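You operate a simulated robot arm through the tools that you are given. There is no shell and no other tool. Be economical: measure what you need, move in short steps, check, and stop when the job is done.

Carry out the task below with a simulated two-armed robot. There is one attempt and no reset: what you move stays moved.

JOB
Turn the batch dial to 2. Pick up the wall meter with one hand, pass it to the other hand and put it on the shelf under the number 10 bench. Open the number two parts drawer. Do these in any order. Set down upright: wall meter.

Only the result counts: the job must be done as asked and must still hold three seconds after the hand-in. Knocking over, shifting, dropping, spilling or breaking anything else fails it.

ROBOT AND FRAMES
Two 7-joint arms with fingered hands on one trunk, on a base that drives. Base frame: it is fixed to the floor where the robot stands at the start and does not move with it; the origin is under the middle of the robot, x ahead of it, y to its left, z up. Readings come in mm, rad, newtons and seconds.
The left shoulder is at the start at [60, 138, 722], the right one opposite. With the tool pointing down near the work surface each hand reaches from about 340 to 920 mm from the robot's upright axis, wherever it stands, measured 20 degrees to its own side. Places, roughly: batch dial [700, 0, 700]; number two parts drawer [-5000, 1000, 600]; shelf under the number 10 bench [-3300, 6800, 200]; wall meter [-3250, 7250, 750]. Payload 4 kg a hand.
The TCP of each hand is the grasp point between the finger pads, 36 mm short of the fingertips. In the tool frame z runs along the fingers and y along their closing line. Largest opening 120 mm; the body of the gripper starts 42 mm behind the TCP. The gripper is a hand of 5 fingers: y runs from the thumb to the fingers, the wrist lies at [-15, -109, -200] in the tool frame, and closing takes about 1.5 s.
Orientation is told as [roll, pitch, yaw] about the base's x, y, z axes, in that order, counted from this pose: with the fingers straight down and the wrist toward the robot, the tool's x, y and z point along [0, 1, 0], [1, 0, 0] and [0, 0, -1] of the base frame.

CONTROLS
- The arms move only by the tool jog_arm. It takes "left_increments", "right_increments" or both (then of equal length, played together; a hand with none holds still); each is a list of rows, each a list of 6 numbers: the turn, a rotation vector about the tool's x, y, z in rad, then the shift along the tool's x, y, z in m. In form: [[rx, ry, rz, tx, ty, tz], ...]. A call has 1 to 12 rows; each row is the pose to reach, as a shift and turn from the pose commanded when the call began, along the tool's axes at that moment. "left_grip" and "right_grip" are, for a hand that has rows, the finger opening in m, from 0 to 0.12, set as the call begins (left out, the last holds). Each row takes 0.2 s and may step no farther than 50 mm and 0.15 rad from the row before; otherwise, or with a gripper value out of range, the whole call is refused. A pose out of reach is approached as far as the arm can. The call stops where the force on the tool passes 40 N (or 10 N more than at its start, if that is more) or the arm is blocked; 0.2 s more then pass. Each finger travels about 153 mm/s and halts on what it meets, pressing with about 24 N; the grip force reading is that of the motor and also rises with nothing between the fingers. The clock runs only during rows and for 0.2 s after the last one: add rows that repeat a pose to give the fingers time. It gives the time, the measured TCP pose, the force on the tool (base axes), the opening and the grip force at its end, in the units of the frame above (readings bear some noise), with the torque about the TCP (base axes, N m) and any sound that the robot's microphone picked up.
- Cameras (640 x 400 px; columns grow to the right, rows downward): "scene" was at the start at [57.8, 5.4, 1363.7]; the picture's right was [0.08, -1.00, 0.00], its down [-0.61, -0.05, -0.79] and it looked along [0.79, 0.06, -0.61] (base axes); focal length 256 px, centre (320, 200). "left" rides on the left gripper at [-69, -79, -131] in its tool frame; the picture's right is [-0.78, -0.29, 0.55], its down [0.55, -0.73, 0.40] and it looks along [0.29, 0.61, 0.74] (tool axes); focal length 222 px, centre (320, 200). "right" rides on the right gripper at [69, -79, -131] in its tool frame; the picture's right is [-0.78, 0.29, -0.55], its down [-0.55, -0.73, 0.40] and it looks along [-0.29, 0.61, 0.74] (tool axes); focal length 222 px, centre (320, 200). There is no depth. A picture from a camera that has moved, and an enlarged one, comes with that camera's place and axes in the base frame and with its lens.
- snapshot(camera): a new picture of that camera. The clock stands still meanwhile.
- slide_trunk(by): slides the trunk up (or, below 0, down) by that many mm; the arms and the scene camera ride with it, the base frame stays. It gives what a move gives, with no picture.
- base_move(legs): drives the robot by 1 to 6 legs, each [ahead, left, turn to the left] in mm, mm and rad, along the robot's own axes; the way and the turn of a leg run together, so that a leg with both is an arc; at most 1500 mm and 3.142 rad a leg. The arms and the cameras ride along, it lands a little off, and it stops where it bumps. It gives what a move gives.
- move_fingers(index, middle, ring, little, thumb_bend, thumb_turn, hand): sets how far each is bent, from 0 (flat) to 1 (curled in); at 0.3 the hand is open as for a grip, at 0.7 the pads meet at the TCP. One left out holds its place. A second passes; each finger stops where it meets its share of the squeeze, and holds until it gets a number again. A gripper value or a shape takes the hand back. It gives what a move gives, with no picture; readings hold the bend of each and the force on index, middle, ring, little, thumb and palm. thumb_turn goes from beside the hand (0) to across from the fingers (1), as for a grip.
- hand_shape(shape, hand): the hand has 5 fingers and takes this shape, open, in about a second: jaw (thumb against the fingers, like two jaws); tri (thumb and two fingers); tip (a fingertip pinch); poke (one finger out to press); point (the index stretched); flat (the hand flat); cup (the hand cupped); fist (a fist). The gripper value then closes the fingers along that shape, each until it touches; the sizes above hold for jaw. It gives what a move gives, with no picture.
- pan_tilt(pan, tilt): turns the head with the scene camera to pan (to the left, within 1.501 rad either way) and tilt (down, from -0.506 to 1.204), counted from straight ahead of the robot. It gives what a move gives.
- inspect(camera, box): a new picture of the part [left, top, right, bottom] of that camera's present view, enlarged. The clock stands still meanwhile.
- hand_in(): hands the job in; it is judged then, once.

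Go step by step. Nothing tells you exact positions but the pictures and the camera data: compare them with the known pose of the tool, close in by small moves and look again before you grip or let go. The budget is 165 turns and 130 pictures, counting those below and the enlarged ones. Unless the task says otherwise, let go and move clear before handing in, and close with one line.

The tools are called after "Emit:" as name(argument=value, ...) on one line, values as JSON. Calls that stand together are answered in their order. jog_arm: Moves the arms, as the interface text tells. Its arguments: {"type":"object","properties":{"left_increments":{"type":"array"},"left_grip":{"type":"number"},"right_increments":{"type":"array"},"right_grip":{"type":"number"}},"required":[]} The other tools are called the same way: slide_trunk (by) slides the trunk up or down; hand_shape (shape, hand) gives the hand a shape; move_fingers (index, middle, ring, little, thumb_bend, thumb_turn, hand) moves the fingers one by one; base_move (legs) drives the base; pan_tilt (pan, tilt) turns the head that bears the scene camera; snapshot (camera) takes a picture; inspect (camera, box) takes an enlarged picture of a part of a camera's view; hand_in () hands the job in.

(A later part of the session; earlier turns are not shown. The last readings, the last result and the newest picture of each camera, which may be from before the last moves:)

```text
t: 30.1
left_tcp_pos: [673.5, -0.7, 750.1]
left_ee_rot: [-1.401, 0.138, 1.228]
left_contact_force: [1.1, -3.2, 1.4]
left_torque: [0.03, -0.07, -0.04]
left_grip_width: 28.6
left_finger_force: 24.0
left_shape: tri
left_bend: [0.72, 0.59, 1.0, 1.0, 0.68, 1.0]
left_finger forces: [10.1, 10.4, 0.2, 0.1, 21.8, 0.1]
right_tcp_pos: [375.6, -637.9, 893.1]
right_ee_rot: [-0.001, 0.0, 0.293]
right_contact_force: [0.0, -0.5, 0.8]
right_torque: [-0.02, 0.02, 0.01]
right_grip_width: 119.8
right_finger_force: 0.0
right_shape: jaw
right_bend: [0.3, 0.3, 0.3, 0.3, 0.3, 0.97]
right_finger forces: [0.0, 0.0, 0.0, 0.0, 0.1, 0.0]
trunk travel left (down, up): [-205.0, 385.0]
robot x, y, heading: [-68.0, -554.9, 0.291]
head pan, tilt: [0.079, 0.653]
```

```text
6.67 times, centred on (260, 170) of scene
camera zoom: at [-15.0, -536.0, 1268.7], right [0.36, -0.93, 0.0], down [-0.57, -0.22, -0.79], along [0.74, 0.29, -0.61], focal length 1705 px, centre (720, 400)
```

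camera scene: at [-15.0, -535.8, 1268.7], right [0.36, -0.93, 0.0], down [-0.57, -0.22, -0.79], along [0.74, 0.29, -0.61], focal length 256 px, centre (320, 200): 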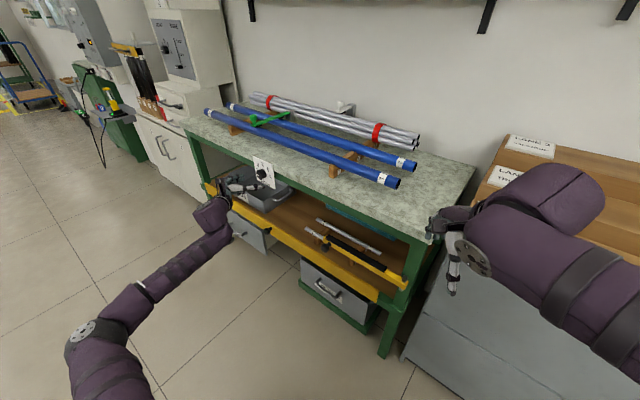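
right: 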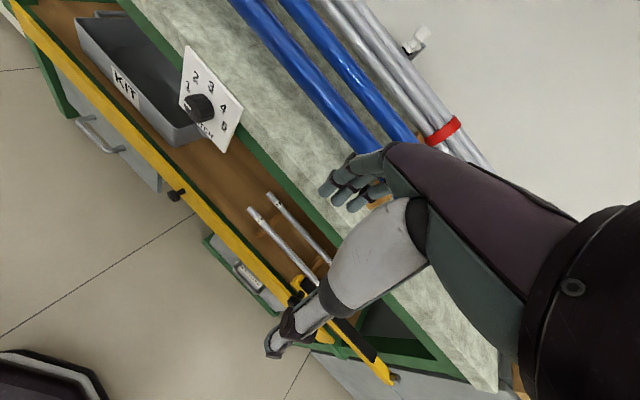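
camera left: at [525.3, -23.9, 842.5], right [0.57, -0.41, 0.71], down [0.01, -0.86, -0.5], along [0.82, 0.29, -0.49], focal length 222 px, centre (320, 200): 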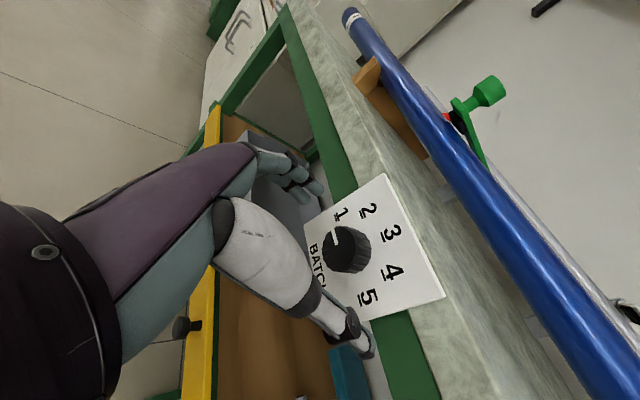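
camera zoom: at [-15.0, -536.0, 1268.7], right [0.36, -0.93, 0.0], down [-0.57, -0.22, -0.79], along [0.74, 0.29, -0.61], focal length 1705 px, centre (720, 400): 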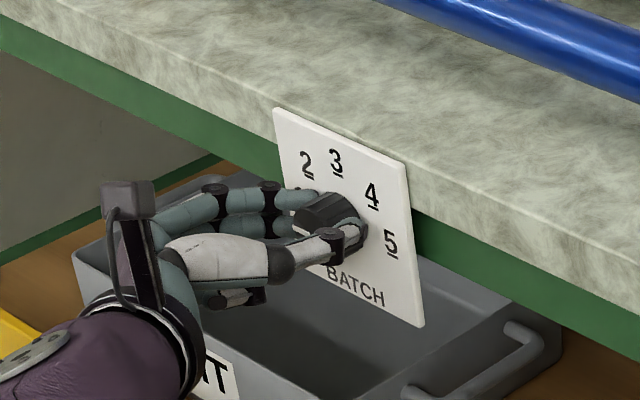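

The grip on the knob is solid. I rotate clockwise about the dial's axis by about 45° and look.

Emit:
jog_arm(left_increments=[[-0.023, 0.004, 0.13, 0.0003, -0.0013, 0.0001], [-0.046, 0.008, 0.26, 0.0006, -0.0026, 0.0002], [-0.07, 0.013, 0.39, 0.0009, -0.0039, 0.0003], [-0.093, 0.017, 0.52, 0.0012, -0.0052, 0.0003], [-0.117, 0.021, 0.65, 0.0015, -0.0065, 0.0004], [-0.14, 0.026, 0.78, 0.0018, -0.0078, 0.0005], [-0.14, 0.026, 0.78, 0.0018, -0.0078, 0.0005]])

Emit:
inspect(camera="left", box=[240, 130, 460, 370])

Emit:
inspect(camera="scene", box=[220, 140, 300, 200])

```text
t: 31.7
left_tcp_pos: [658.8, 74.1, 871.1]
left_ee_rot: [-1.253, -0.592, 1.081]
left_contact_force: [-0.7, -1.2, 0.3]
left_torque: [-0.01, 0.01, -0.02]
left_grip_width: 17.0
left_finger_force: 24.2
left_shape: tri
left_bend: [0.73, 0.74, 1.0, 1.0, 0.76, 1.0]
left_finger forces: [0.0, 0.0, 0.0, 0.1, 0.0, 0.0]
left hand out of reach, approached as far as the arm can: row 1, 2, 3, 4, 5, 6, 7
right_tcp_pos: [376.4, -637.0, 893.3]
right_ee_rot: [0.0, 0.0, 0.292]
right_contact_force: [0.8, 0.8, 0.0]
right_torque: [0.02, 0.0, 0.01]
right_grip_width: 120.0
right_finger_force: 0.1
right_shape: jaw
right_bend: [0.3, 0.3, 0.3, 0.3, 0.3, 0.97]
right_finger forces: [0.1, 0.0, 0.1, 0.0, 0.1, 0.0]
trunk travel left (down, up): [-205.0, 385.0]
robot x, y, heading: [-68.8, -555.0, 0.286]
head pan, tilt: [0.079, 0.653]
```

```text
1.67 times, centred on (350, 250) of left
camera zoom: at [509.1, 10.1, 915.8], right [0.41, -0.86, 0.32], down [0.07, -0.32, -0.95], along [0.91, 0.41, -0.07], focal length 370 px, centre (270, 117)
```

zoom: 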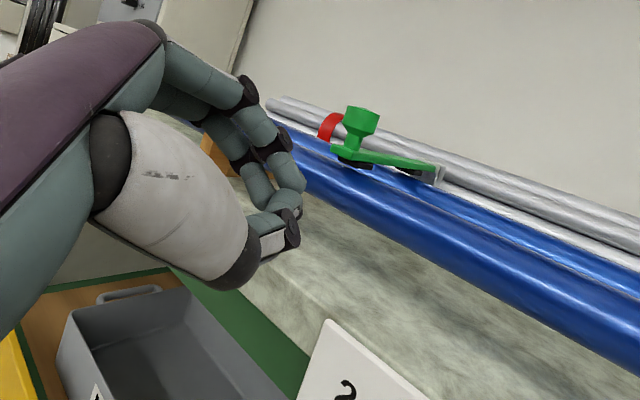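

```text
6.67 times, centred on (260, 170) of scene
camera zoom: at [-15.0, -535.8, 1268.7], right [0.36, -0.93, 0.0], down [-0.57, -0.22, -0.79], along [0.74, 0.29, -0.61], focal length 1705 px, centre (720, 400)
```

zoom: 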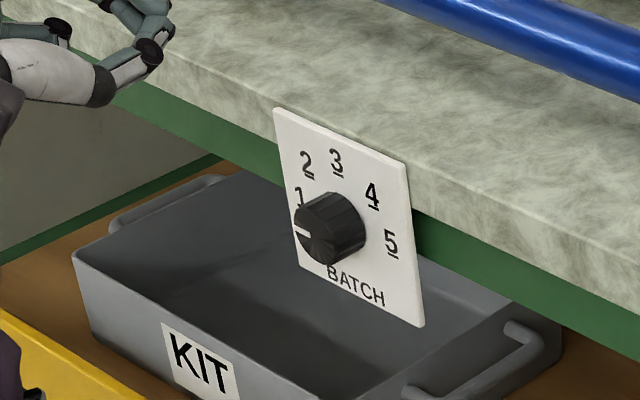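

The arm ran out of wrist range and slid off upward; the dial still sits at 1 and nothing was hurt. This rolled pose is reachable higher relative to the shoulder, so I back off, lower the trunk 130 mm, and try the start roll from there.

Emit:
base_move(legs=[[-51, -50, 0]])

Emit:
slide_trunk(by=-130)

Emit:
jog_arm(left_increments=[[0, 0, -0.12, 0, 0, 0], [0, 0, -0.24, 0, 0, 0], [0, 0, -0.36, 0, 0, 0], [0, 0, -0.48, 0, 0, 0], [0, 0, -0.6, 0, 0, 0], [0, 0, -0.6, 0, 0, 0]], left_grip=0.12)

Emit:
snapshot(camera="left")

Emit:
snapshot(camera="scene")

```text
t: 32.7
left_tcp_pos: [625.4, 10.3, 870.7]
left_ee_rot: [-1.254, -0.591, 1.083]
left_contact_force: [0.2, -0.1, -0.5]
left_torque: [-0.01, 0.01, -0.02]
left_grip_width: 17.2
left_finger_force: 24.4
left_shape: tri
left_bend: [0.73, 0.74, 1.0, 1.0, 0.76, 1.0]
left_finger forces: [0.1, 0.1, 0.0, 0.0, 0.0, 0.0]
right_tcp_pos: [340.4, -699.4, 893.2]
right_ee_rot: [-0.001, 0.0, 0.29]
right_contact_force: [-0.9, 0.2, -0.8]
right_torque: [0.03, 0.0, 0.03]
right_grip_width: 119.7
right_finger_force: 0.0
right_shape: jaw
right_bend: [0.3, 0.3, 0.3, 0.3, 0.3, 0.97]
right_finger forces: [0.0, 0.0, 0.0, 0.0, 0.0, 0.0]
trunk travel left (down, up): [-205.0, 385.0]
robot x, y, heading: [-101.6, -617.5, 0.291]
head pan, tilt: [0.079, 0.653]
```

```text
t: 34.3
left_tcp_pos: [625.1, 10.1, 741.3]
left_ee_rot: [-1.256, -0.591, 1.082]
left_contact_force: [-0.5, 0.4, -0.6]
left_torque: [0.0, -0.02, -0.04]
left_grip_width: 17.3
left_finger_force: 23.5
left_shape: tri
left_bend: [0.73, 0.74, 1.0, 1.0, 0.76, 1.0]
left_finger forces: [0.0, 0.0, 0.1, 0.0, 0.1, 0.0]
right_tcp_pos: [340.9, -698.8, 762.5]
right_ee_rot: [0.0, 0.0, 0.291]
right_contact_force: [0.1, -0.7, 0.4]
right_torque: [0.0, 0.0, 0.0]
right_grip_width: 119.8
right_finger_force: 0.1
right_shape: jaw
right_bend: [0.3, 0.3, 0.3, 0.3, 0.3, 0.97]
right_finger forces: [0.1, 0.1, 0.0, 0.0, 0.0, 0.0]
trunk travel left (down, up): [-75.0, 515.0]
robot x, y, heading: [-103.6, -613.5, 0.289]
head pan, tilt: [0.079, 0.653]
```

```text
t: 35.7
left_tcp_pos: [623.3, 12.5, 739.9]
left_ee_rot: [-1.309, -0.012, 1.261]
left_contact_force: [-0.2, -0.2, 0.2]
left_torque: [0.05, 0.0, 0.02]
left_grip_width: 119.7
left_finger_force: 0.1
left_shape: tri
left_bend: [0.3, 0.3, 0.99, 0.99, 0.3, 0.97]
left_finger forces: [0.0, 0.0, 0.0, 0.0, 0.1, 0.1]
left hand out of reach, approached as far as the arm can: row 5, 6
right_tcp_pos: [341.1, -699.1, 763.9]
right_ee_rot: [0.0, -0.001, 0.29]
right_contact_force: [-0.1, 0.6, 0.4]
right_torque: [-0.01, 0.03, -0.01]
right_grip_width: 119.7
right_finger_force: 0.1
right_shape: jaw
right_bend: [0.3, 0.3, 0.3, 0.3, 0.3, 0.97]
right_finger forces: [0.0, 0.0, 0.1, 0.0, 0.1, 0.0]
trunk travel left (down, up): [-75.0, 515.0]
robot x, y, heading: [-100.6, -613.6, 0.29]
head pan, tilt: [0.079, 0.653]
```

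```text
99 pictures are left
camera left: at [494.7, -30.5, 840.0], right [0.6, -0.51, 0.61], down [0.01, -0.77, -0.64], along [0.8, 0.39, -0.46], focal length 222 px, centre (320, 200)
```

left: 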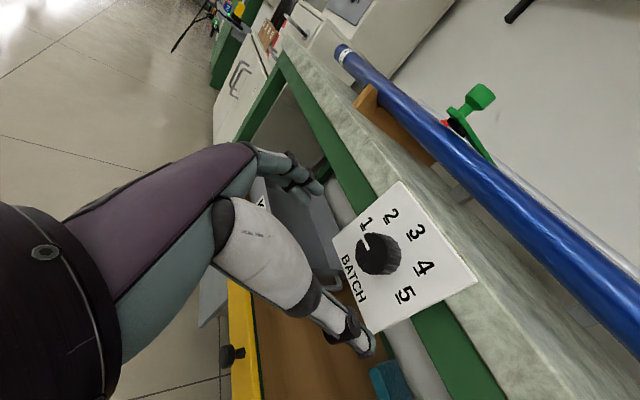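

```text
98 pictures are left
camera scene: at [-49.4, -597.4, 1138.7], right [0.36, -0.93, 0.0], down [-0.57, -0.22, -0.79], along [0.74, 0.29, -0.61], focal length 256 px, centre (320, 200)
```

scene: 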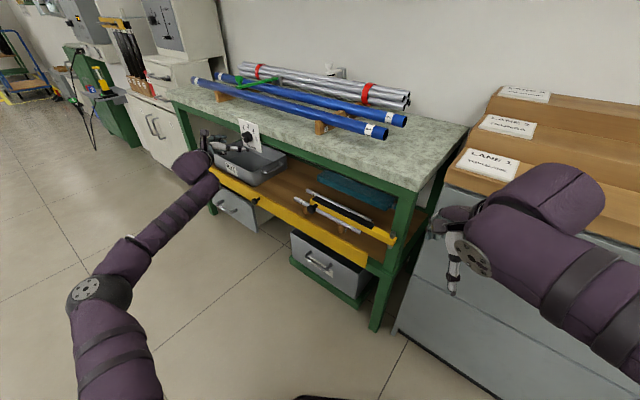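

Here the hand holds position through the roll. I advance to the same gripping spot.

Emit:
jog_arm(left_increments=[[0, 0, 0, -0.026, 0.0017, 0.01], [0, 0, 0, -0.026, 0.0017, 0.025], [0, 0, 0, -0.026, 0.0017, 0.037], [0, 0, 0, -0.026, 0.0017, 0.047], [0, 0, 0, -0.026, 0.0017, 0.047]])

Emit:
inspect(camera="left", box=[240, 130, 460, 370])

Emit:
inspect(camera="scene", box=[190, 110, 290, 180])

```text
t: 36.9
left_tcp_pos: [623.7, 13.1, 740.3]
left_ee_rot: [-1.31, -0.015, 1.258]
left_contact_force: [-0.2, -1.2, 0.5]
left_torque: [-0.05, 0.03, -0.01]
left_grip_width: 119.8
left_finger_force: 0.1
left_shape: tri
left_bend: [0.3, 0.3, 0.99, 0.99, 0.3, 0.97]
left_finger forces: [0.1, 0.1, 0.0, 0.0, 0.1, 0.1]
left hand out of reach, approached as far as the arm can: row 1, 2, 3, 4, 5
right_tcp_pos: [340.4, -699.3, 762.6]
right_ee_rot: [0.0, -0.002, 0.289]
right_contact_force: [0.2, 0.4, -0.1]
right_torque: [0.02, -0.02, -0.03]
right_grip_width: 119.8
right_finger_force: 0.0
right_shape: jaw
right_bend: [0.3, 0.3, 0.3, 0.3, 0.3, 0.97]
right_finger forces: [0.0, 0.0, 0.0, 0.0, 0.1, 0.0]
trunk travel left (down, up): [-75.0, 515.0]
robot x, y, heading: [-101.6, -619.7, 0.296]
head pan, tilt: [0.079, 0.653]
```

```text
1.67 times, centred on (350, 250) of left
camera zoom: at [494.7, -30.5, 839.9], right [0.6, -0.51, 0.61], down [0.01, -0.77, -0.64], along [0.8, 0.39, -0.46], focal length 370 px, centre (270, 117)
```

zoom: 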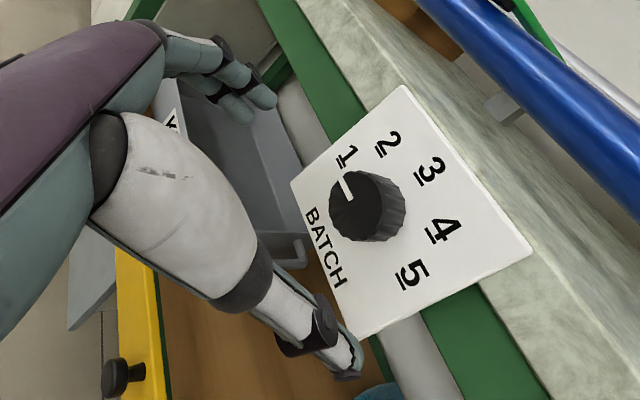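

```text
5.71 times, centred on (240, 145) of scene
camera zoom: at [-49.4, -597.4, 1138.7], right [0.36, -0.93, 0.0], down [-0.57, -0.22, -0.79], along [0.74, 0.29, -0.61], focal length 1461 px, centre (777, 514)
```

zoom: 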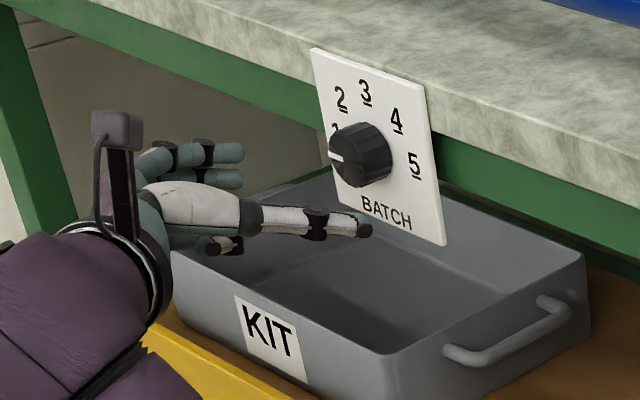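

That edge of the roll range blocks translation, so I back the roll off 0.15 rad and use base and trunk to approach.

Emit:
jog_arm(left_increments=[[0, 0, 0.08, 0, 0, 0], [0, 0, 0.16, 0, 0, 0], [0, 0, 0.16, 0, 0, 0]])

Emit:
slide_trunk(by=12)

Emit:
base_move(legs=[[32, -21, 0]])

Emit:
inspect(camera="left", box=[240, 130, 460, 370])

Emit:
inspect(camera="scene", box=[190, 110, 290, 180])

```text
t: 37.7
left_tcp_pos: [621.8, 14.9, 739.2]
left_ee_rot: [-1.305, -0.169, 1.218]
left_contact_force: [-0.2, -0.6, 0.1]
left_torque: [0.0, 0.02, 0.01]
left_grip_width: 119.7
left_finger_force: 0.0
left_shape: tri
left_bend: [0.3, 0.3, 0.99, 0.99, 0.3, 0.97]
left_finger forces: [0.0, 0.1, 0.0, 0.1, 0.0, 0.1]
right_tcp_pos: [341.3, -699.7, 762.9]
right_ee_rot: [0.001, 0.0, 0.29]
right_contact_force: [0.1, -0.3, -0.1]
right_torque: [-0.01, 0.02, 0.0]
right_grip_width: 119.5
right_finger_force: 0.0
right_shape: jaw
right_bend: [0.3, 0.3, 0.3, 0.3, 0.3, 0.97]
right_finger forces: [0.0, 0.1, 0.1, 0.0, 0.1, 0.0]
trunk travel left (down, up): [-75.0, 515.0]
robot x, y, heading: [-102.6, -616.7, 0.293]
head pan, tilt: [0.079, 0.653]
```

```text
t: 38.3
left_tcp_pos: [621.6, 14.1, 750.6]
left_ee_rot: [-1.307, -0.167, 1.217]
left_contact_force: [-0.9, 0.3, -0.5]
left_torque: [0.01, -0.01, 0.0]
left_grip_width: 119.8
left_finger_force: 0.0
left_shape: tri
left_bend: [0.3, 0.3, 0.99, 0.99, 0.3, 0.97]
left_finger forces: [0.1, 0.1, 0.1, 0.1, 0.1, 0.1]
right_tcp_pos: [341.2, -700.2, 774.9]
right_ee_rot: [0.0, -0.001, 0.288]
right_contact_force: [-0.8, -1.0, -0.3]
right_torque: [0.02, 0.04, 0.01]
right_grip_width: 119.6
right_finger_force: 0.2
right_shape: jaw
right_bend: [0.3, 0.3, 0.3, 0.3, 0.3, 0.97]
right_finger forces: [0.1, 0.0, 0.1, 0.1, 0.0, 0.0]
trunk travel left (down, up): [-87.0, 503.0]
robot x, y, heading: [-105.3, -616.5, 0.289]
head pan, tilt: [0.079, 0.653]
```

```text
t: 39.2
left_tcp_pos: [659.0, 3.7, 751.5]
left_ee_rot: [-1.305, -0.168, 1.219]
left_contact_force: [0.3, -0.6, -0.1]
left_torque: [0.0, -0.02, 0.0]
left_grip_width: 119.5
left_finger_force: 0.1
left_shape: tri
left_bend: [0.3, 0.3, 0.99, 0.99, 0.3, 0.97]
left_finger forces: [0.1, 0.1, 0.0, 0.0, 0.1, 0.0]
right_tcp_pos: [378.1, -709.6, 775.8]
right_ee_rot: [-0.001, -0.001, 0.291]
right_contact_force: [-0.8, -0.6, 0.0]
right_torque: [-0.03, 0.02, 0.01]
right_grip_width: 119.8
right_finger_force: 0.1
right_shape: jaw
right_bend: [0.3, 0.3, 0.3, 0.3, 0.3, 0.97]
right_finger forces: [0.0, 0.0, 0.0, 0.0, 0.1, 0.0]
trunk travel left (down, up): [-87.0, 503.0]
robot x, y, heading: [-65.8, -631.8, 0.295]
head pan, tilt: [0.079, 0.653]
```

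```text
1.67 times, centred on (350, 250) of left
camera zoom: at [524.3, -47.4, 838.8], right [0.55, -0.62, 0.56], down [0.01, -0.66, -0.75], along [0.83, 0.42, -0.36], focal length 370 px, centre (270, 117)
```

zoom: 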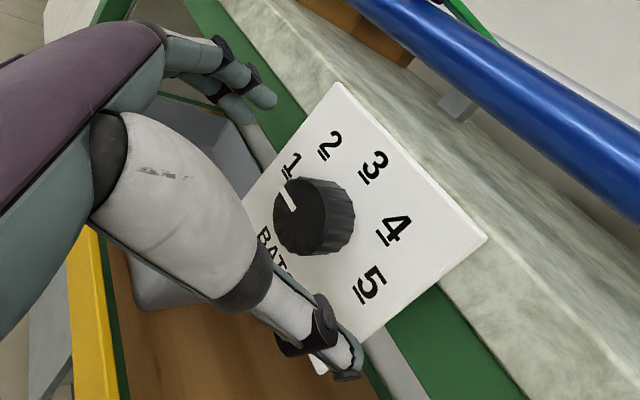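

```text
5.71 times, centred on (240, 145) of scene
camera zoom: at [-12.4, -608.0, 1150.7], right [0.36, -0.93, 0.0], down [-0.57, -0.22, -0.79], along [0.74, 0.29, -0.61], focal length 1461 px, centre (777, 514)
```

zoom: 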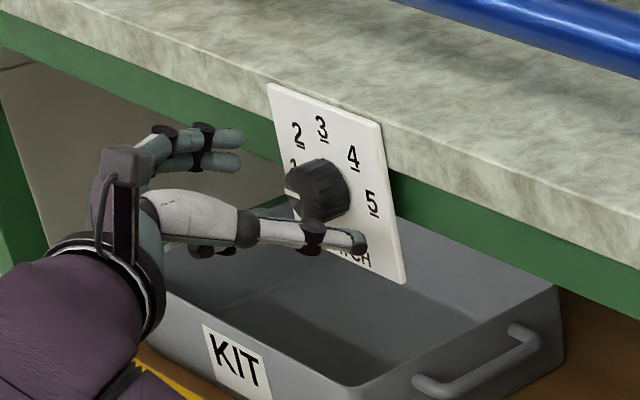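

Good geometry. I advance the last 14 mm, then close.

Emit:
jog_arm(left_increments=[[0, 0, 0, -0.005, 0, 0.007], [0, 0, 0, -0.005, 0, 0.014], [0, 0, 0, -0.005, 0, 0.014]])

Emit:
jog_arm(left_increments=[[0, 0, 0, 0, 0, 0], [0, 0, 0, 0, 0, 0], [0, 0, 0, 0, 0, 0], [0, 0, 0, 0, 0, 0], [0, 0, 0, 0, 0, 0]], left_grip=0.02)

Emit:
inspect(camera="left", box=[240, 130, 460, 370])

Emit:
inspect(camera="scene", box=[190, 110, 290, 180])

```text
t: 40.0
left_tcp_pos: [663.9, 3.2, 752.9]
left_ee_rot: [-1.305, -0.167, 1.218]
left_contact_force: [0.5, 0.3, -0.5]
left_torque: [0.01, -0.03, -0.03]
left_grip_width: 119.9
left_finger_force: 0.0
left_shape: tri
left_bend: [0.3, 0.3, 0.99, 0.99, 0.3, 0.97]
left_finger forces: [0.0, 0.1, 0.1, 0.0, 0.0, 0.1]
left hand out of reach, approached as far as the arm can: row 1, 2, 3
right_tcp_pos: [378.5, -708.0, 774.8]
right_ee_rot: [0.0, 0.0, 0.292]
right_contact_force: [0.0, -0.2, 0.3]
right_torque: [0.0, 0.01, -0.01]
right_grip_width: 119.8
right_finger_force: 0.1
right_shape: jaw
right_bend: [0.3, 0.3, 0.3, 0.3, 0.3, 0.97]
right_finger forces: [0.0, 0.0, 0.0, 0.1, 0.1, 0.1]
trunk travel left (down, up): [-87.0, 503.0]
robot x, y, heading: [-64.9, -629.8, 0.293]
head pan, tilt: [0.079, 0.653]
```

```text
t: 41.2
left_tcp_pos: [664.3, 0.3, 752.7]
left_ee_rot: [-1.305, -0.167, 1.217]
left_contact_force: [0.0, -6.6, -0.8]
left_torque: [0.02, -0.01, -0.18]
left_grip_width: 30.4
left_finger_force: 24.2
left_shape: tri
left_bend: [0.72, 0.6, 1.0, 1.0, 0.67, 1.0]
left_finger forces: [9.0, 8.9, 0.0, 0.1, 23.5, 0.1]
right_tcp_pos: [378.5, -710.1, 776.5]
right_ee_rot: [0.0, 0.001, 0.288]
right_contact_force: [0.2, -0.3, -0.1]
right_torque: [0.01, 0.0, 0.0]
right_grip_width: 119.8
right_finger_force: 0.0
right_shape: jaw
right_bend: [0.3, 0.3, 0.3, 0.3, 0.3, 0.97]
right_finger forces: [0.0, 0.0, 0.1, 0.0, 0.0, 0.0]
trunk travel left (down, up): [-87.0, 503.0]
robot x, y, heading: [-69.0, -628.3, 0.291]
head pan, tilt: [0.079, 0.653]
```

```text
1.67 times, centred on (350, 250) of left
camera zoom: at [529.5, -50.7, 840.4], right [0.55, -0.62, 0.56], down [0.01, -0.66, -0.75], along [0.83, 0.42, -0.36], focal length 370 px, centre (270, 117)
```

zoom: 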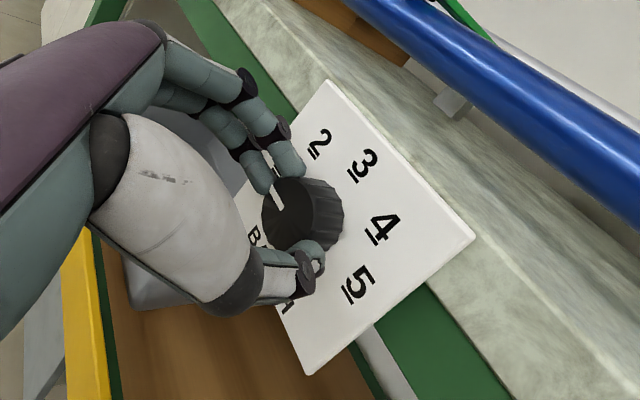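

```text
5.71 times, centred on (240, 145) of scene
camera zoom: at [-12.2, -608.4, 1150.7], right [0.36, -0.93, 0.0], down [-0.57, -0.22, -0.79], along [0.74, 0.29, -0.61], focal length 1461 px, centre (777, 514)
```

zoom: 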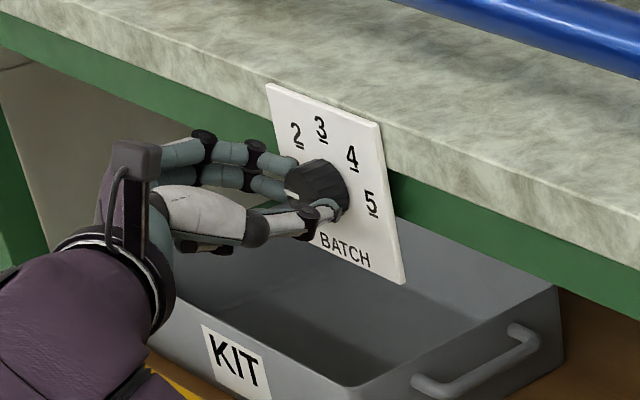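

Gripped. I turn in small increments so I can catch any slip, first 0.26 rad.

Emit:
jog_arm(left_increments=[[-0.033, 0.006, 0.126, -0.0003, -0.0017, 0], [-0.066, 0.012, 0.251, -0.0006, -0.0033, 0], [-0.066, 0.012, 0.251, -0.0006, -0.0033, 0]])

Emit:
inspect(camera="left", box=[240, 130, 460, 370])

```text
t: 42.0
left_tcp_pos: [662.3, -0.8, 753.1]
left_ee_rot: [-1.281, -0.424, 1.202]
left_contact_force: [3.9, -8.8, -3.9]
left_torque: [-0.01, 0.09, -0.18]
left_grip_width: 29.5
left_finger_force: 24.0
left_shape: tri
left_bend: [0.72, 0.61, 1.0, 1.0, 0.67, 1.0]
left_finger forces: [8.8, 8.9, 0.0, 0.1, 25.5, 0.0]
right_tcp_pos: [377.8, -709.4, 774.8]
right_ee_rot: [0.0, 0.001, 0.291]
right_contact_force: [-0.6, 0.2, 0.6]
right_torque: [0.0, -0.03, -0.01]
right_grip_width: 119.7
right_finger_force: 0.1
right_shape: jaw
right_bend: [0.3, 0.3, 0.3, 0.3, 0.3, 0.97]
right_finger forces: [0.1, 0.0, 0.0, 0.0, 0.1, 0.0]
trunk travel left (down, up): [-87.0, 503.0]
robot x, y, heading: [-63.8, -631.9, 0.288]
head pan, tilt: [0.079, 0.653]
```

```text
1.67 times, centred on (350, 250) of left
camera zoom: at [522.3, -70.3, 815.8], right [0.51, -0.75, 0.42], down [0.06, -0.46, -0.89], along [0.86, 0.48, -0.19], focal length 370 px, centre (270, 117)
```

zoom: 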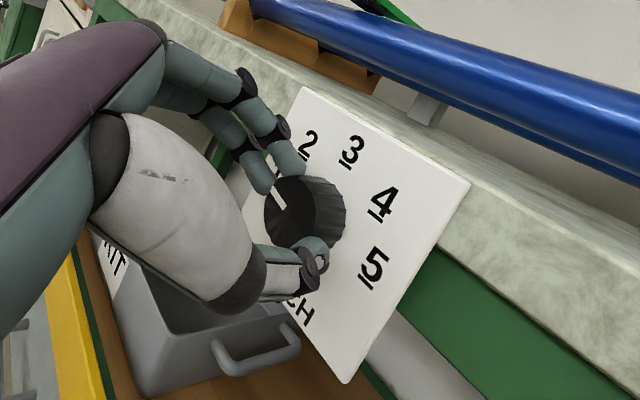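

The knob turns with the hand. I continue another 0.39 rad.

Emit:
jog_arm(left_increments=[[-0.033, 0.006, 0.126, -0.0003, -0.0017, 0], [-0.066, 0.012, 0.251, -0.0006, -0.0033, 0], [-0.099, 0.018, 0.377, -0.0008, -0.005, 0], [-0.099, 0.018, 0.377, -0.0008, -0.005, 0]])

Emit:
inspect(camera="left", box=[240, 130, 460, 370])

Emit:
inspect(camera="scene", box=[190, 110, 290, 180])

```text
t: 43.0
left_tcp_pos: [645.3, 13.3, 804.0]
left_ee_rot: [-1.189, -0.821, 1.03]
left_contact_force: [0.6, -0.1, -0.3]
left_torque: [0.02, -0.05, 0.02]
left_grip_width: 17.6
left_finger_force: 24.2
left_shape: tri
left_bend: [0.73, 0.74, 1.0, 1.0, 0.76, 1.0]
left_finger forces: [0.0, 0.0, 0.0, 0.0, 0.1, 0.0]
left hand out of reach, approached as far as the arm can: row 1, 2, 3, 4
right_tcp_pos: [379.1, -710.1, 775.3]
right_ee_rot: [0.0, 0.0, 0.291]
right_contact_force: [0.6, 0.1, 1.3]
right_torque: [-0.02, 0.01, -0.02]
right_grip_width: 119.8
right_finger_force: 0.1
right_shape: jaw
right_bend: [0.3, 0.3, 0.3, 0.3, 0.3, 0.97]
right_finger forces: [0.0, 0.0, 0.1, 0.1, 0.0, 0.0]
trunk travel left (down, up): [-87.0, 503.0]
robot x, y, heading: [-65.6, -629.1, 0.293]
head pan, tilt: [0.079, 0.653]
```

```text
1.67 times, centred on (350, 250) of left
camera zoom: at [493.0, -55.5, 823.7], right [0.39, -0.91, 0.15], down [0.13, -0.1, -0.99], along [0.91, 0.4, 0.08], focal length 370 px, centre (270, 117)
```

zoom: 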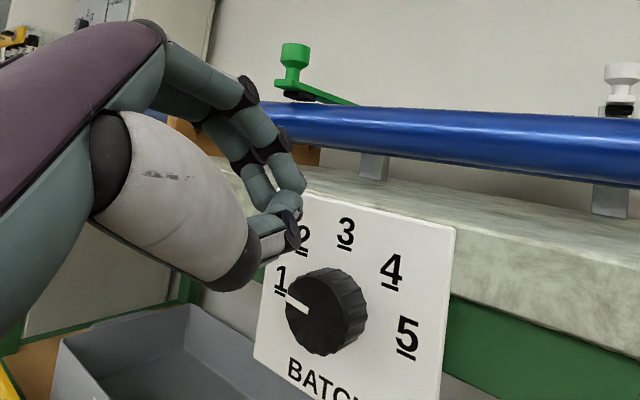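

```text
5.71 times, centred on (240, 145) of scene
camera zoom: at [-12.3, -608.0, 1150.7], right [0.36, -0.93, 0.0], down [-0.57, -0.22, -0.79], along [0.74, 0.29, -0.61], focal length 1461 px, centre (777, 514)
```

zoom: 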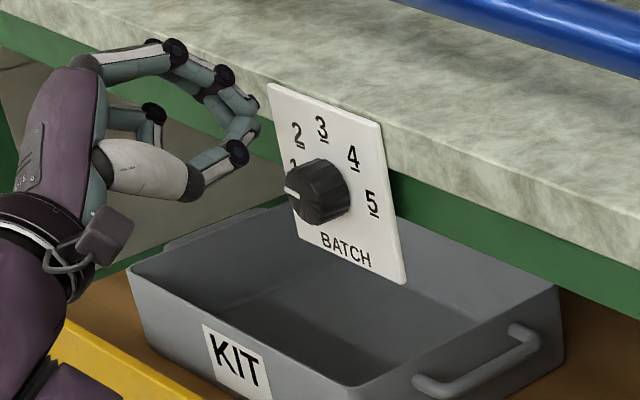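

The knob advanced partway (about 25° to go) before the wrist limit lifted the hand off. I back off, lower the trunk 51 mm more, and roll back half a radian for a second bite.

Emit:
base_move(legs=[[-23, 8, 0]])

Emit:
slide_trunk(by=-51)

Emit:
jog_arm(left_increments=[[0.026, -0.019, -0.121, 0, 0, 0], [0.051, -0.039, -0.242, 0, 0, 0], [0.077, -0.058, -0.364, 0, 0, 0], [0.102, -0.078, -0.485, 0, 0, 0], [0.102, -0.078, -0.485, 0, 0, 0]], left_grip=0.12)

Emit:
inspect(camera="left", box=[240, 130, 460, 370])

Emit:
inspect(camera="scene", box=[190, 90, 290, 160])

```text
t: 43.8
left_tcp_pos: [620.7, 12.4, 803.3]
left_ee_rot: [-1.19, -0.818, 1.028]
left_contact_force: [-0.2, 0.3, -0.4]
left_torque: [0.0, -0.02, 0.0]
left_grip_width: 17.9
left_finger_force: 24.4
left_shape: tri
left_bend: [0.73, 0.74, 1.0, 1.0, 0.76, 1.0]
left_finger forces: [0.1, 0.0, 0.0, 0.0, 0.1, 0.1]
right_tcp_pos: [353.3, -708.2, 775.5]
right_ee_rot: [0.001, -0.001, 0.291]
right_contact_force: [0.5, 0.1, -0.1]
right_torque: [0.0, -0.02, 0.06]
right_grip_width: 119.8
right_finger_force: 0.0
right_shape: jaw
right_bend: [0.3, 0.3, 0.3, 0.3, 0.3, 0.97]
right_finger forces: [0.0, 0.1, 0.0, 0.0, 0.1, 0.1]
trunk travel left (down, up): [-87.0, 503.0]
robot x, y, heading: [-88.3, -624.9, 0.292]
head pan, tilt: [0.079, 0.653]
```

```text
t: 44.7
left_tcp_pos: [621.6, 12.8, 752.6]
left_ee_rot: [-1.19, -0.819, 1.03]
left_contact_force: [0.0, -0.7, -0.2]
left_torque: [0.02, -0.01, 0.03]
left_grip_width: 17.7
left_finger_force: 24.2
left_shape: tri
left_bend: [0.73, 0.74, 1.0, 1.0, 0.76, 1.0]
left_finger forces: [0.0, 0.1, 0.0, 0.0, 0.0, 0.0]
right_tcp_pos: [353.8, -708.2, 723.9]
right_ee_rot: [0.001, 0.001, 0.293]
right_contact_force: [0.0, -0.3, 0.6]
right_torque: [0.0, -0.03, 0.04]
right_grip_width: 119.6
right_finger_force: 0.1
right_shape: jaw
right_bend: [0.3, 0.3, 0.3, 0.3, 0.3, 0.97]
right_finger forces: [0.0, 0.1, 0.1, 0.0, 0.0, 0.1]
trunk travel left (down, up): [-36.0, 554.0]
robot x, y, heading: [-88.1, -628.7, 0.291]
head pan, tilt: [0.079, 0.653]
```

```text
t: 45.9
left_tcp_pos: [621.6, 12.6, 752.5]
left_ee_rot: [-1.307, -0.325, 1.095]
left_contact_force: [-0.3, 0.6, -0.1]
left_torque: [-0.02, 0.03, -0.02]
left_grip_width: 119.7
left_finger_force: 0.0
left_shape: tri
left_bend: [0.3, 0.3, 0.99, 0.99, 0.3, 0.97]
left_finger forces: [0.0, 0.0, 0.0, 0.1, 0.1, 0.1]
right_tcp_pos: [354.0, -708.9, 724.5]
right_ee_rot: [0.001, 0.0, 0.29]
right_contact_force: [-0.5, -0.4, 0.0]
right_torque: [0.01, -0.04, 0.03]
right_grip_width: 119.9
right_finger_force: 0.0
right_shape: jaw
right_bend: [0.3, 0.3, 0.3, 0.3, 0.3, 0.97]
right_finger forces: [0.1, 0.0, 0.1, 0.0, 0.0, 0.0]
trunk travel left (down, up): [-36.0, 554.0]
robot x, y, heading: [-86.6, -629.4, 0.291]
head pan, tilt: [0.079, 0.653]
```

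```text
1.67 times, centred on (350, 250) of left
camera zoom: at [476.1, -33.2, 823.7], right [0.44, -0.75, 0.49], down [-0.01, -0.55, -0.84], along [0.9, 0.36, -0.25], focal length 370 px, centre (270, 117)
```

zoom: 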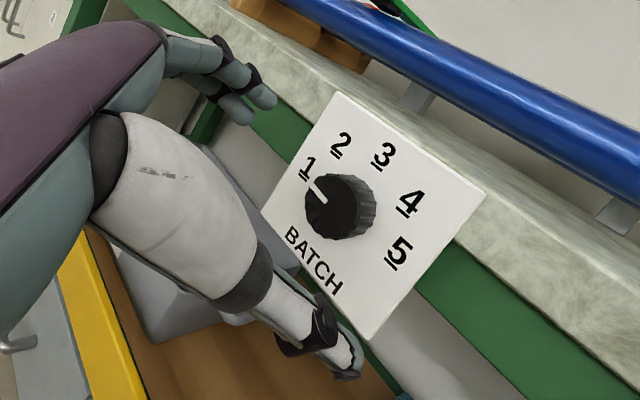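

```text
5.71 times, centred on (240, 125) of scene
camera zoom: at [-36.6, -606.9, 1099.7], right [0.36, -0.93, 0.0], down [-0.57, -0.22, -0.79], along [0.74, 0.29, -0.61], focal length 1461 px, centre (777, 629)
```

zoom: 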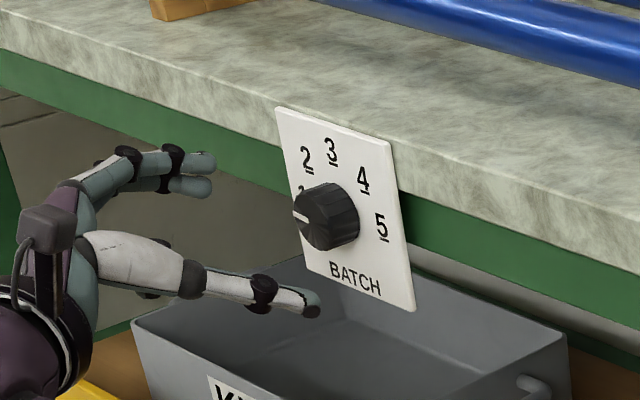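

Position held through the roll this time. I roll back 0.1 more for margin and drive in to the knob with the base.

Emit:
jog_arm(left_increments=[[0.02, -0.016, -0.097, 0, 0, 0], [0.02, -0.016, -0.097, 0, 0, 0]])

Emit:
base_move(legs=[[42, -25, 0]])

Emit:
inspect(camera="left", box=[240, 130, 460, 370])

Emit:
inspect(camera="scene", box=[190, 90, 290, 160])

```text
t: 46.5
left_tcp_pos: [622.7, 13.5, 751.9]
left_ee_rot: [-1.325, -0.224, 1.102]
left_contact_force: [-0.2, -0.5, -0.1]
left_torque: [0.02, -0.02, 0.01]
left_grip_width: 119.7
left_finger_force: 0.0
left_shape: tri
left_bend: [0.3, 0.3, 0.99, 0.99, 0.3, 0.97]
left_finger forces: [0.0, 0.0, 0.0, 0.0, 0.0, 0.0]
right_tcp_pos: [353.7, -707.4, 723.6]
right_ee_rot: [0.0, -0.001, 0.29]
right_contact_force: [-0.2, -0.6, 0.3]
right_torque: [0.03, 0.01, 0.0]
right_grip_width: 119.8
right_finger_force: 0.0
right_shape: jaw
right_bend: [0.3, 0.3, 0.3, 0.3, 0.3, 0.97]
right_finger forces: [0.0, 0.1, 0.0, 0.0, 0.0, 0.0]
trunk travel left (down, up): [-36.0, 554.0]
robot x, y, heading: [-90.3, -627.4, 0.294]
head pan, tilt: [0.079, 0.653]
```

```text
t: 47.4
left_tcp_pos: [669.2, 3.0, 751.3]
left_ee_rot: [-1.326, -0.227, 1.105]
left_contact_force: [0.2, 0.4, -0.2]
left_torque: [0.0, -0.02, 0.05]
left_grip_width: 119.5
left_finger_force: 0.1
left_shape: tri
left_bend: [0.3, 0.3, 0.99, 0.99, 0.3, 0.97]
left_finger forces: [0.1, 0.0, 0.0, 0.0, 0.0, 0.0]
right_tcp_pos: [402.4, -720.5, 724.7]
right_ee_rot: [0.0, -0.001, 0.292]
right_contact_force: [-0.1, -0.3, 0.1]
right_torque: [0.02, -0.05, -0.01]
right_grip_width: 119.7
right_finger_force: 0.1
right_shape: jaw
right_bend: [0.3, 0.3, 0.3, 0.3, 0.3, 0.97]
right_finger forces: [0.0, 0.1, 0.1, 0.0, 0.0, 0.0]
trunk travel left (down, up): [-36.0, 554.0]
robot x, y, heading: [-44.9, -638.8, 0.291]
head pan, tilt: [0.079, 0.653]
```

```text
1.67 times, centred on (350, 250) of left
camera zoom: at [525.2, -36.6, 831.7], right [0.45, -0.7, 0.55], down [-0.03, -0.63, -0.78], along [0.89, 0.33, -0.31], focal length 370 px, centre (270, 117)
```

zoom: 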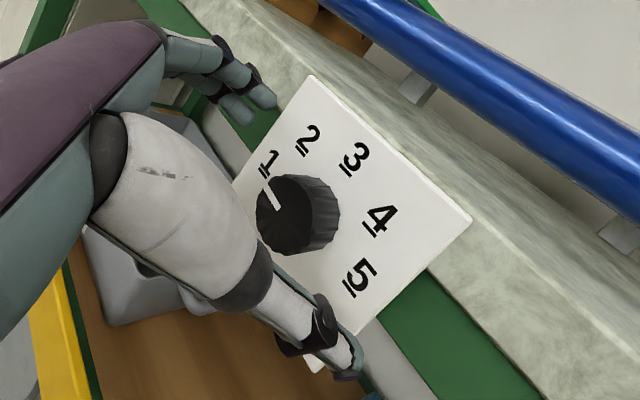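

```text
5.71 times, centred on (240, 125) of scene
camera zoom: at [10.6, -618.2, 1099.7], right [0.36, -0.93, 0.0], down [-0.57, -0.22, -0.79], along [0.74, 0.29, -0.61], focal length 1461 px, centre (777, 629)
```

zoom: 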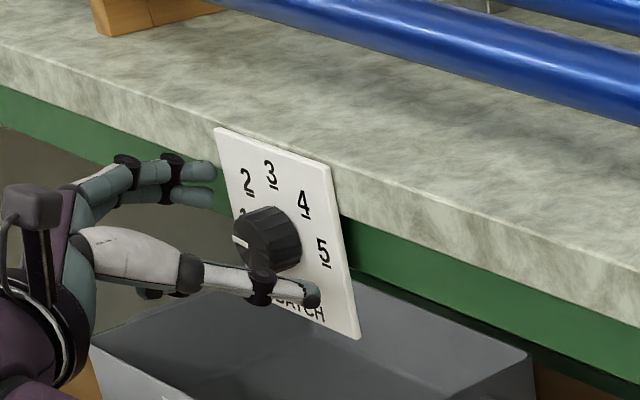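

Well placed. Close, then rotate 0.48 rad about the dial axis.

Emit:
jog_arm(left_increments=[[0, 0, 0, 0, 0, 0], [0, 0, 0, 0, 0, 0], [0, 0, 0, 0, 0, 0], [0, 0, 0, 0, 0, 0], [0, 0, 0, 0, 0, 0]], left_grip=0.02)

Emit:
jog_arm(left_increments=[[-0.025, 0.019, 0.117, -0.0007, -0.0013, 0], [-0.05, 0.037, 0.233, -0.0014, -0.0026, 0], [-0.074, 0.056, 0.35, -0.0021, -0.0039, 0], [-0.098, 0.074, 0.466, -0.0028, -0.0052, 0], [-0.098, 0.074, 0.466, -0.0028, -0.0052, 0]])

Emit:
inspect(camera="left", box=[240, 130, 460, 370])

Emit:
inspect(camera="scene", box=[190, 90, 290, 160])

```text
t: 48.6
left_tcp_pos: [667.3, 5.6, 750.9]
left_ee_rot: [-1.326, -0.226, 1.107]
left_contact_force: [-7.8, 16.7, -1.6]
left_torque: [-0.41, 0.0, 1.28]
left_grip_width: 50.3
left_finger_force: 0.1
left_shape: tri
left_bend: [0.4, 0.61, 0.99, 0.99, 0.65, 1.0]
left_finger forces: [25.7, 0.1, 0.0, 0.0, 8.2, 0.0]
right_tcp_pos: [401.0, -718.6, 724.8]
right_ee_rot: [0.0, 0.002, 0.293]
right_contact_force: [-0.7, -0.6, 0.6]
right_torque: [-0.03, -0.03, -0.02]
right_grip_width: 120.0
right_finger_force: 0.0
right_shape: jaw
right_bend: [0.3, 0.3, 0.3, 0.3, 0.3, 0.97]
right_finger forces: [0.0, 0.1, 0.1, 0.0, 0.0, 0.1]
trunk travel left (down, up): [-36.0, 554.0]
robot x, y, heading: [-44.7, -639.3, 0.297]
head pan, tilt: [0.079, 0.653]
```

```text
t: 49.8
left_tcp_pos: [666.1, -2.3, 752.1]
left_ee_rot: [-1.225, -0.701, 1.058]
left_contact_force: [-11.3, 7.3, -14.1]
left_torque: [-0.19, -0.3, 1.12]
left_grip_width: 48.8
left_finger_force: 24.2
left_shape: tri
left_bend: [0.35, 0.61, 1.0, 1.0, 0.68, 1.0]
left_finger forces: [17.8, 15.8, 0.0, 0.0, 22.9, 0.0]
right_tcp_pos: [401.4, -717.7, 724.7]
right_ee_rot: [0.0, -0.001, 0.292]
right_contact_force: [-0.4, -1.2, -0.8]
right_torque: [-0.01, 0.02, 0.01]
right_grip_width: 119.8
right_finger_force: 0.1
right_shape: jaw
right_bend: [0.3, 0.3, 0.3, 0.3, 0.3, 0.97]
right_finger forces: [0.0, 0.1, 0.0, 0.1, 0.1, 0.0]
trunk travel left (down, up): [-36.0, 554.0]
robot x, y, heading: [-42.4, -641.5, 0.293]
head pan, tilt: [0.079, 0.653]
```

```text
1.67 times, centred on (350, 250) of left
camera zoom: at [513.8, -67.6, 785.3], right [0.39, -0.89, 0.24], down [0.1, -0.22, -0.97], along [0.91, 0.41, 0.0], focal length 370 px, centre (270, 117)
```

zoom: 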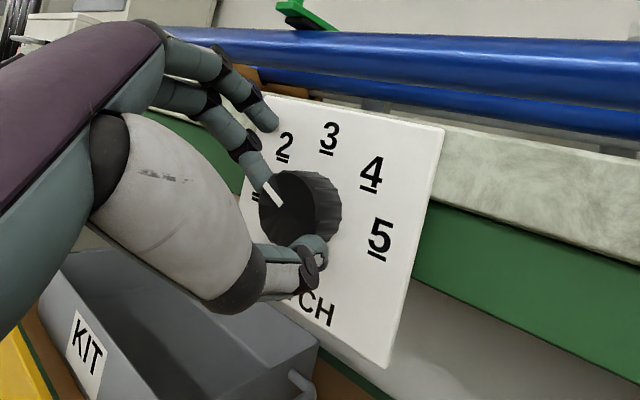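

```text
5.71 times, centred on (240, 125) of scene
camera zoom: at [10.7, -617.0, 1099.5], right [0.36, -0.93, 0.0], down [-0.57, -0.22, -0.79], along [0.74, 0.29, -0.61], focal length 1461 px, centre (777, 629)
```

zoom: 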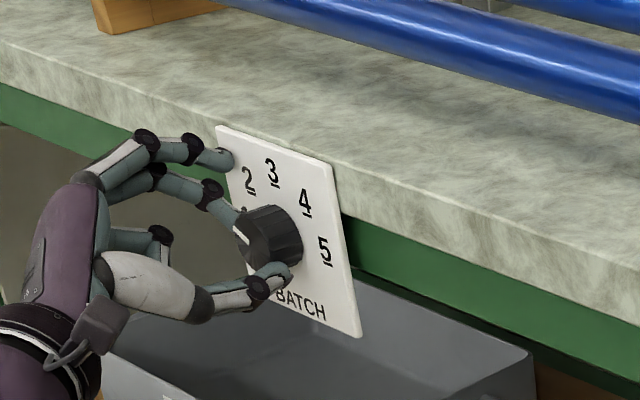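

The index caught the plate edge, but middle and thumb turned the knob; it looks close to 2. I release, back away, and check.

Emit:
jog_arm(left_increments=[[0, 0, 0, 0, 0, 0], [0, 0, 0, 0, 0, 0], [0, 0, 0, 0, 0, 0], [0, 0, 0, 0, 0, 0], [0, 0, 0, 0, 0, 0]], left_grip=0.12)

Emit:
base_move(legs=[[-42, 25, 0]])

Emit:
inspect(camera="left", box=[240, 130, 460, 370])

Emit:
inspect(camera="scene", box=[210, 90, 270, 140])

```text
t: 51.0
left_tcp_pos: [664.3, -3.5, 755.4]
left_ee_rot: [-1.232, -0.703, 1.059]
left_contact_force: [-25.2, 1.3, -0.7]
left_torque: [-0.07, -0.83, 0.54]
left_grip_width: 115.3
left_finger_force: 0.1
left_shape: tri
left_bend: [0.35, 0.3, 0.99, 0.99, 0.3, 0.97]
left_finger forces: [24.4, 0.1, 0.0, 0.1, 0.1, 0.0]
right_tcp_pos: [399.9, -719.4, 725.3]
right_ee_rot: [-0.003, -0.002, 0.292]
right_contact_force: [-0.2, 0.3, -0.2]
right_torque: [-0.01, 0.02, 0.0]
right_grip_width: 119.7
right_finger_force: 0.0
right_shape: jaw
right_bend: [0.3, 0.3, 0.3, 0.3, 0.3, 0.97]
right_finger forces: [0.0, 0.0, 0.1, 0.0, 0.1, 0.0]
trunk travel left (down, up): [-36.0, 554.0]
robot x, y, heading: [-48.2, -641.1, 0.291]
head pan, tilt: [0.079, 0.653]
```

```text
t: 51.9
left_tcp_pos: [617.2, 7.4, 753.3]
left_ee_rot: [-1.229, -0.702, 1.056]
left_contact_force: [0.3, -0.6, 0.3]
left_torque: [-0.02, 0.0, 0.0]
left_grip_width: 119.6
left_finger_force: 0.1
left_shape: tri
left_bend: [0.3, 0.3, 0.99, 0.99, 0.3, 0.97]
left_finger forces: [0.0, 0.1, 0.1, 0.0, 0.0, 0.1]
right_tcp_pos: [352.2, -707.2, 724.9]
right_ee_rot: [-0.001, -0.001, 0.293]
right_contact_force: [0.5, -0.5, -0.3]
right_torque: [-0.02, 0.02, -0.02]
right_grip_width: 119.7
right_finger_force: 0.1
right_shape: jaw
right_bend: [0.3, 0.3, 0.3, 0.3, 0.3, 0.97]
right_finger forces: [0.0, 0.1, 0.1, 0.0, 0.0, 0.0]
trunk travel left (down, up): [-36.0, 554.0]
robot x, y, heading: [-92.6, -626.0, 0.291]
head pan, tilt: [0.079, 0.653]
```

```text
1.67 times, centred on (350, 250) of left
camera zoom: at [465.8, -57.5, 787.0], right [0.39, -0.89, 0.24], down [0.1, -0.22, -0.97], along [0.92, 0.4, 0.0], focal length 370 px, centre (270, 117)
```

zoom: 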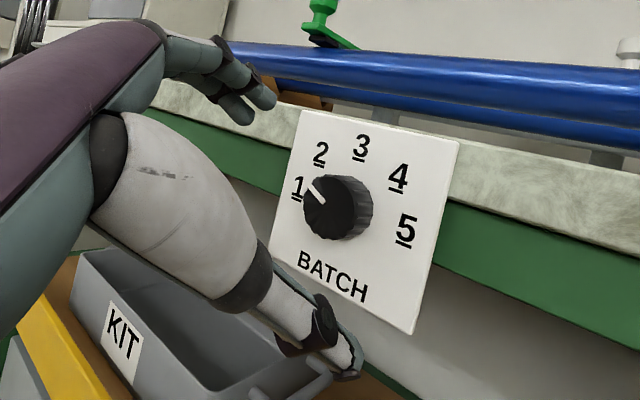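

```text
8.00 times, centred on (240, 115) of scene
camera zoom: at [-37.9, -606.4, 1099.7], right [0.36, -0.93, 0.0], down [-0.57, -0.22, -0.79], along [0.74, 0.29, -0.61], focal length 2046 px, centre (960, 880)
```

zoom: 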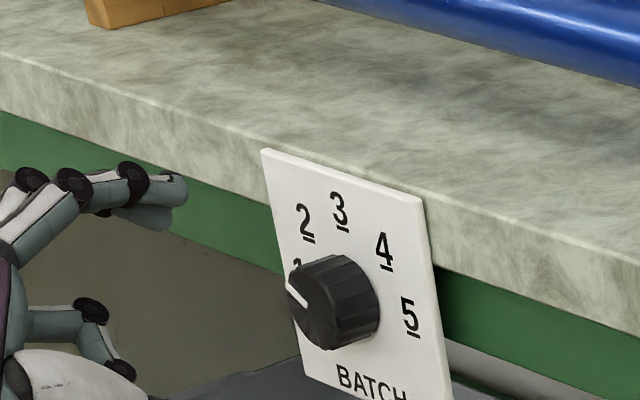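

Measured on the plate, the pointer is at about -62° with 2 at -46°, so roughly 17° more. I roll back, half-close the fingers so the index clears the plate edge, and re-approach.

Emit:
jog_arm(left_increments=[[0.024, -0.018, -0.114, 0, 0, 0], [0.048, -0.036, -0.228, 0, 0, 0], [0.072, -0.054, -0.342, 0, 0, 0], [0.092, -0.069, -0.436, 0, 0, 0], [0.092, -0.069, -0.436, 0, 0, 0]], left_grip=0.075)

Emit:
inspect(camera="left", box=[240, 130, 460, 370])

```text
t: 53.1
left_tcp_pos: [618.3, 7.3, 755.3]
left_ee_rot: [-1.318, -0.256, 1.099]
left_contact_force: [0.2, 0.1, -0.4]
left_torque: [-0.02, -0.01, 0.02]
left_grip_width: 75.3
left_finger_force: 0.1
left_shape: tri
left_bend: [0.37, 0.41, 0.99, 0.99, 0.46, 1.0]
left_finger forces: [0.1, 0.0, 0.0, 0.0, 0.1, 0.0]
right_tcp_pos: [352.7, -707.6, 723.2]
right_ee_rot: [-0.001, 0.0, 0.292]
right_contact_force: [0.0, 0.4, 0.8]
right_torque: [0.0, 0.0, 0.0]
right_grip_width: 119.6
right_finger_force: 0.0
right_shape: jaw
right_bend: [0.3, 0.3, 0.3, 0.3, 0.3, 0.97]
right_finger forces: [0.0, 0.0, 0.1, 0.0, 0.0, 0.0]
trunk travel left (down, up): [-36.0, 554.0]
robot x, y, heading: [-92.7, -626.9, 0.293]
head pan, tilt: [0.079, 0.653]
```

```text
1.67 times, centred on (350, 250) of left
camera zoom: at [473.6, -33.9, 831.3], right [0.45, -0.72, 0.53], down [-0.03, -0.6, -0.8], along [0.89, 0.34, -0.29], focal length 370 px, centre (270, 117)
```

zoom: 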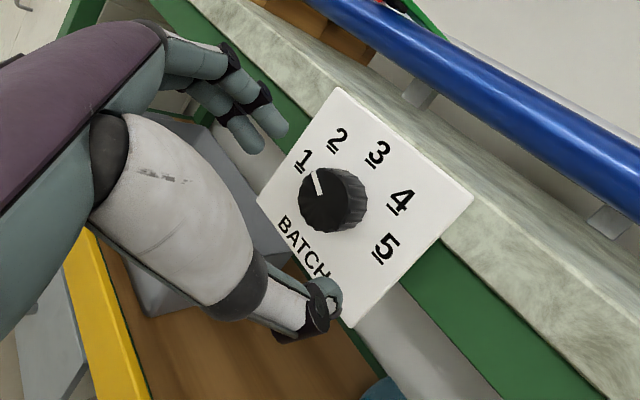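

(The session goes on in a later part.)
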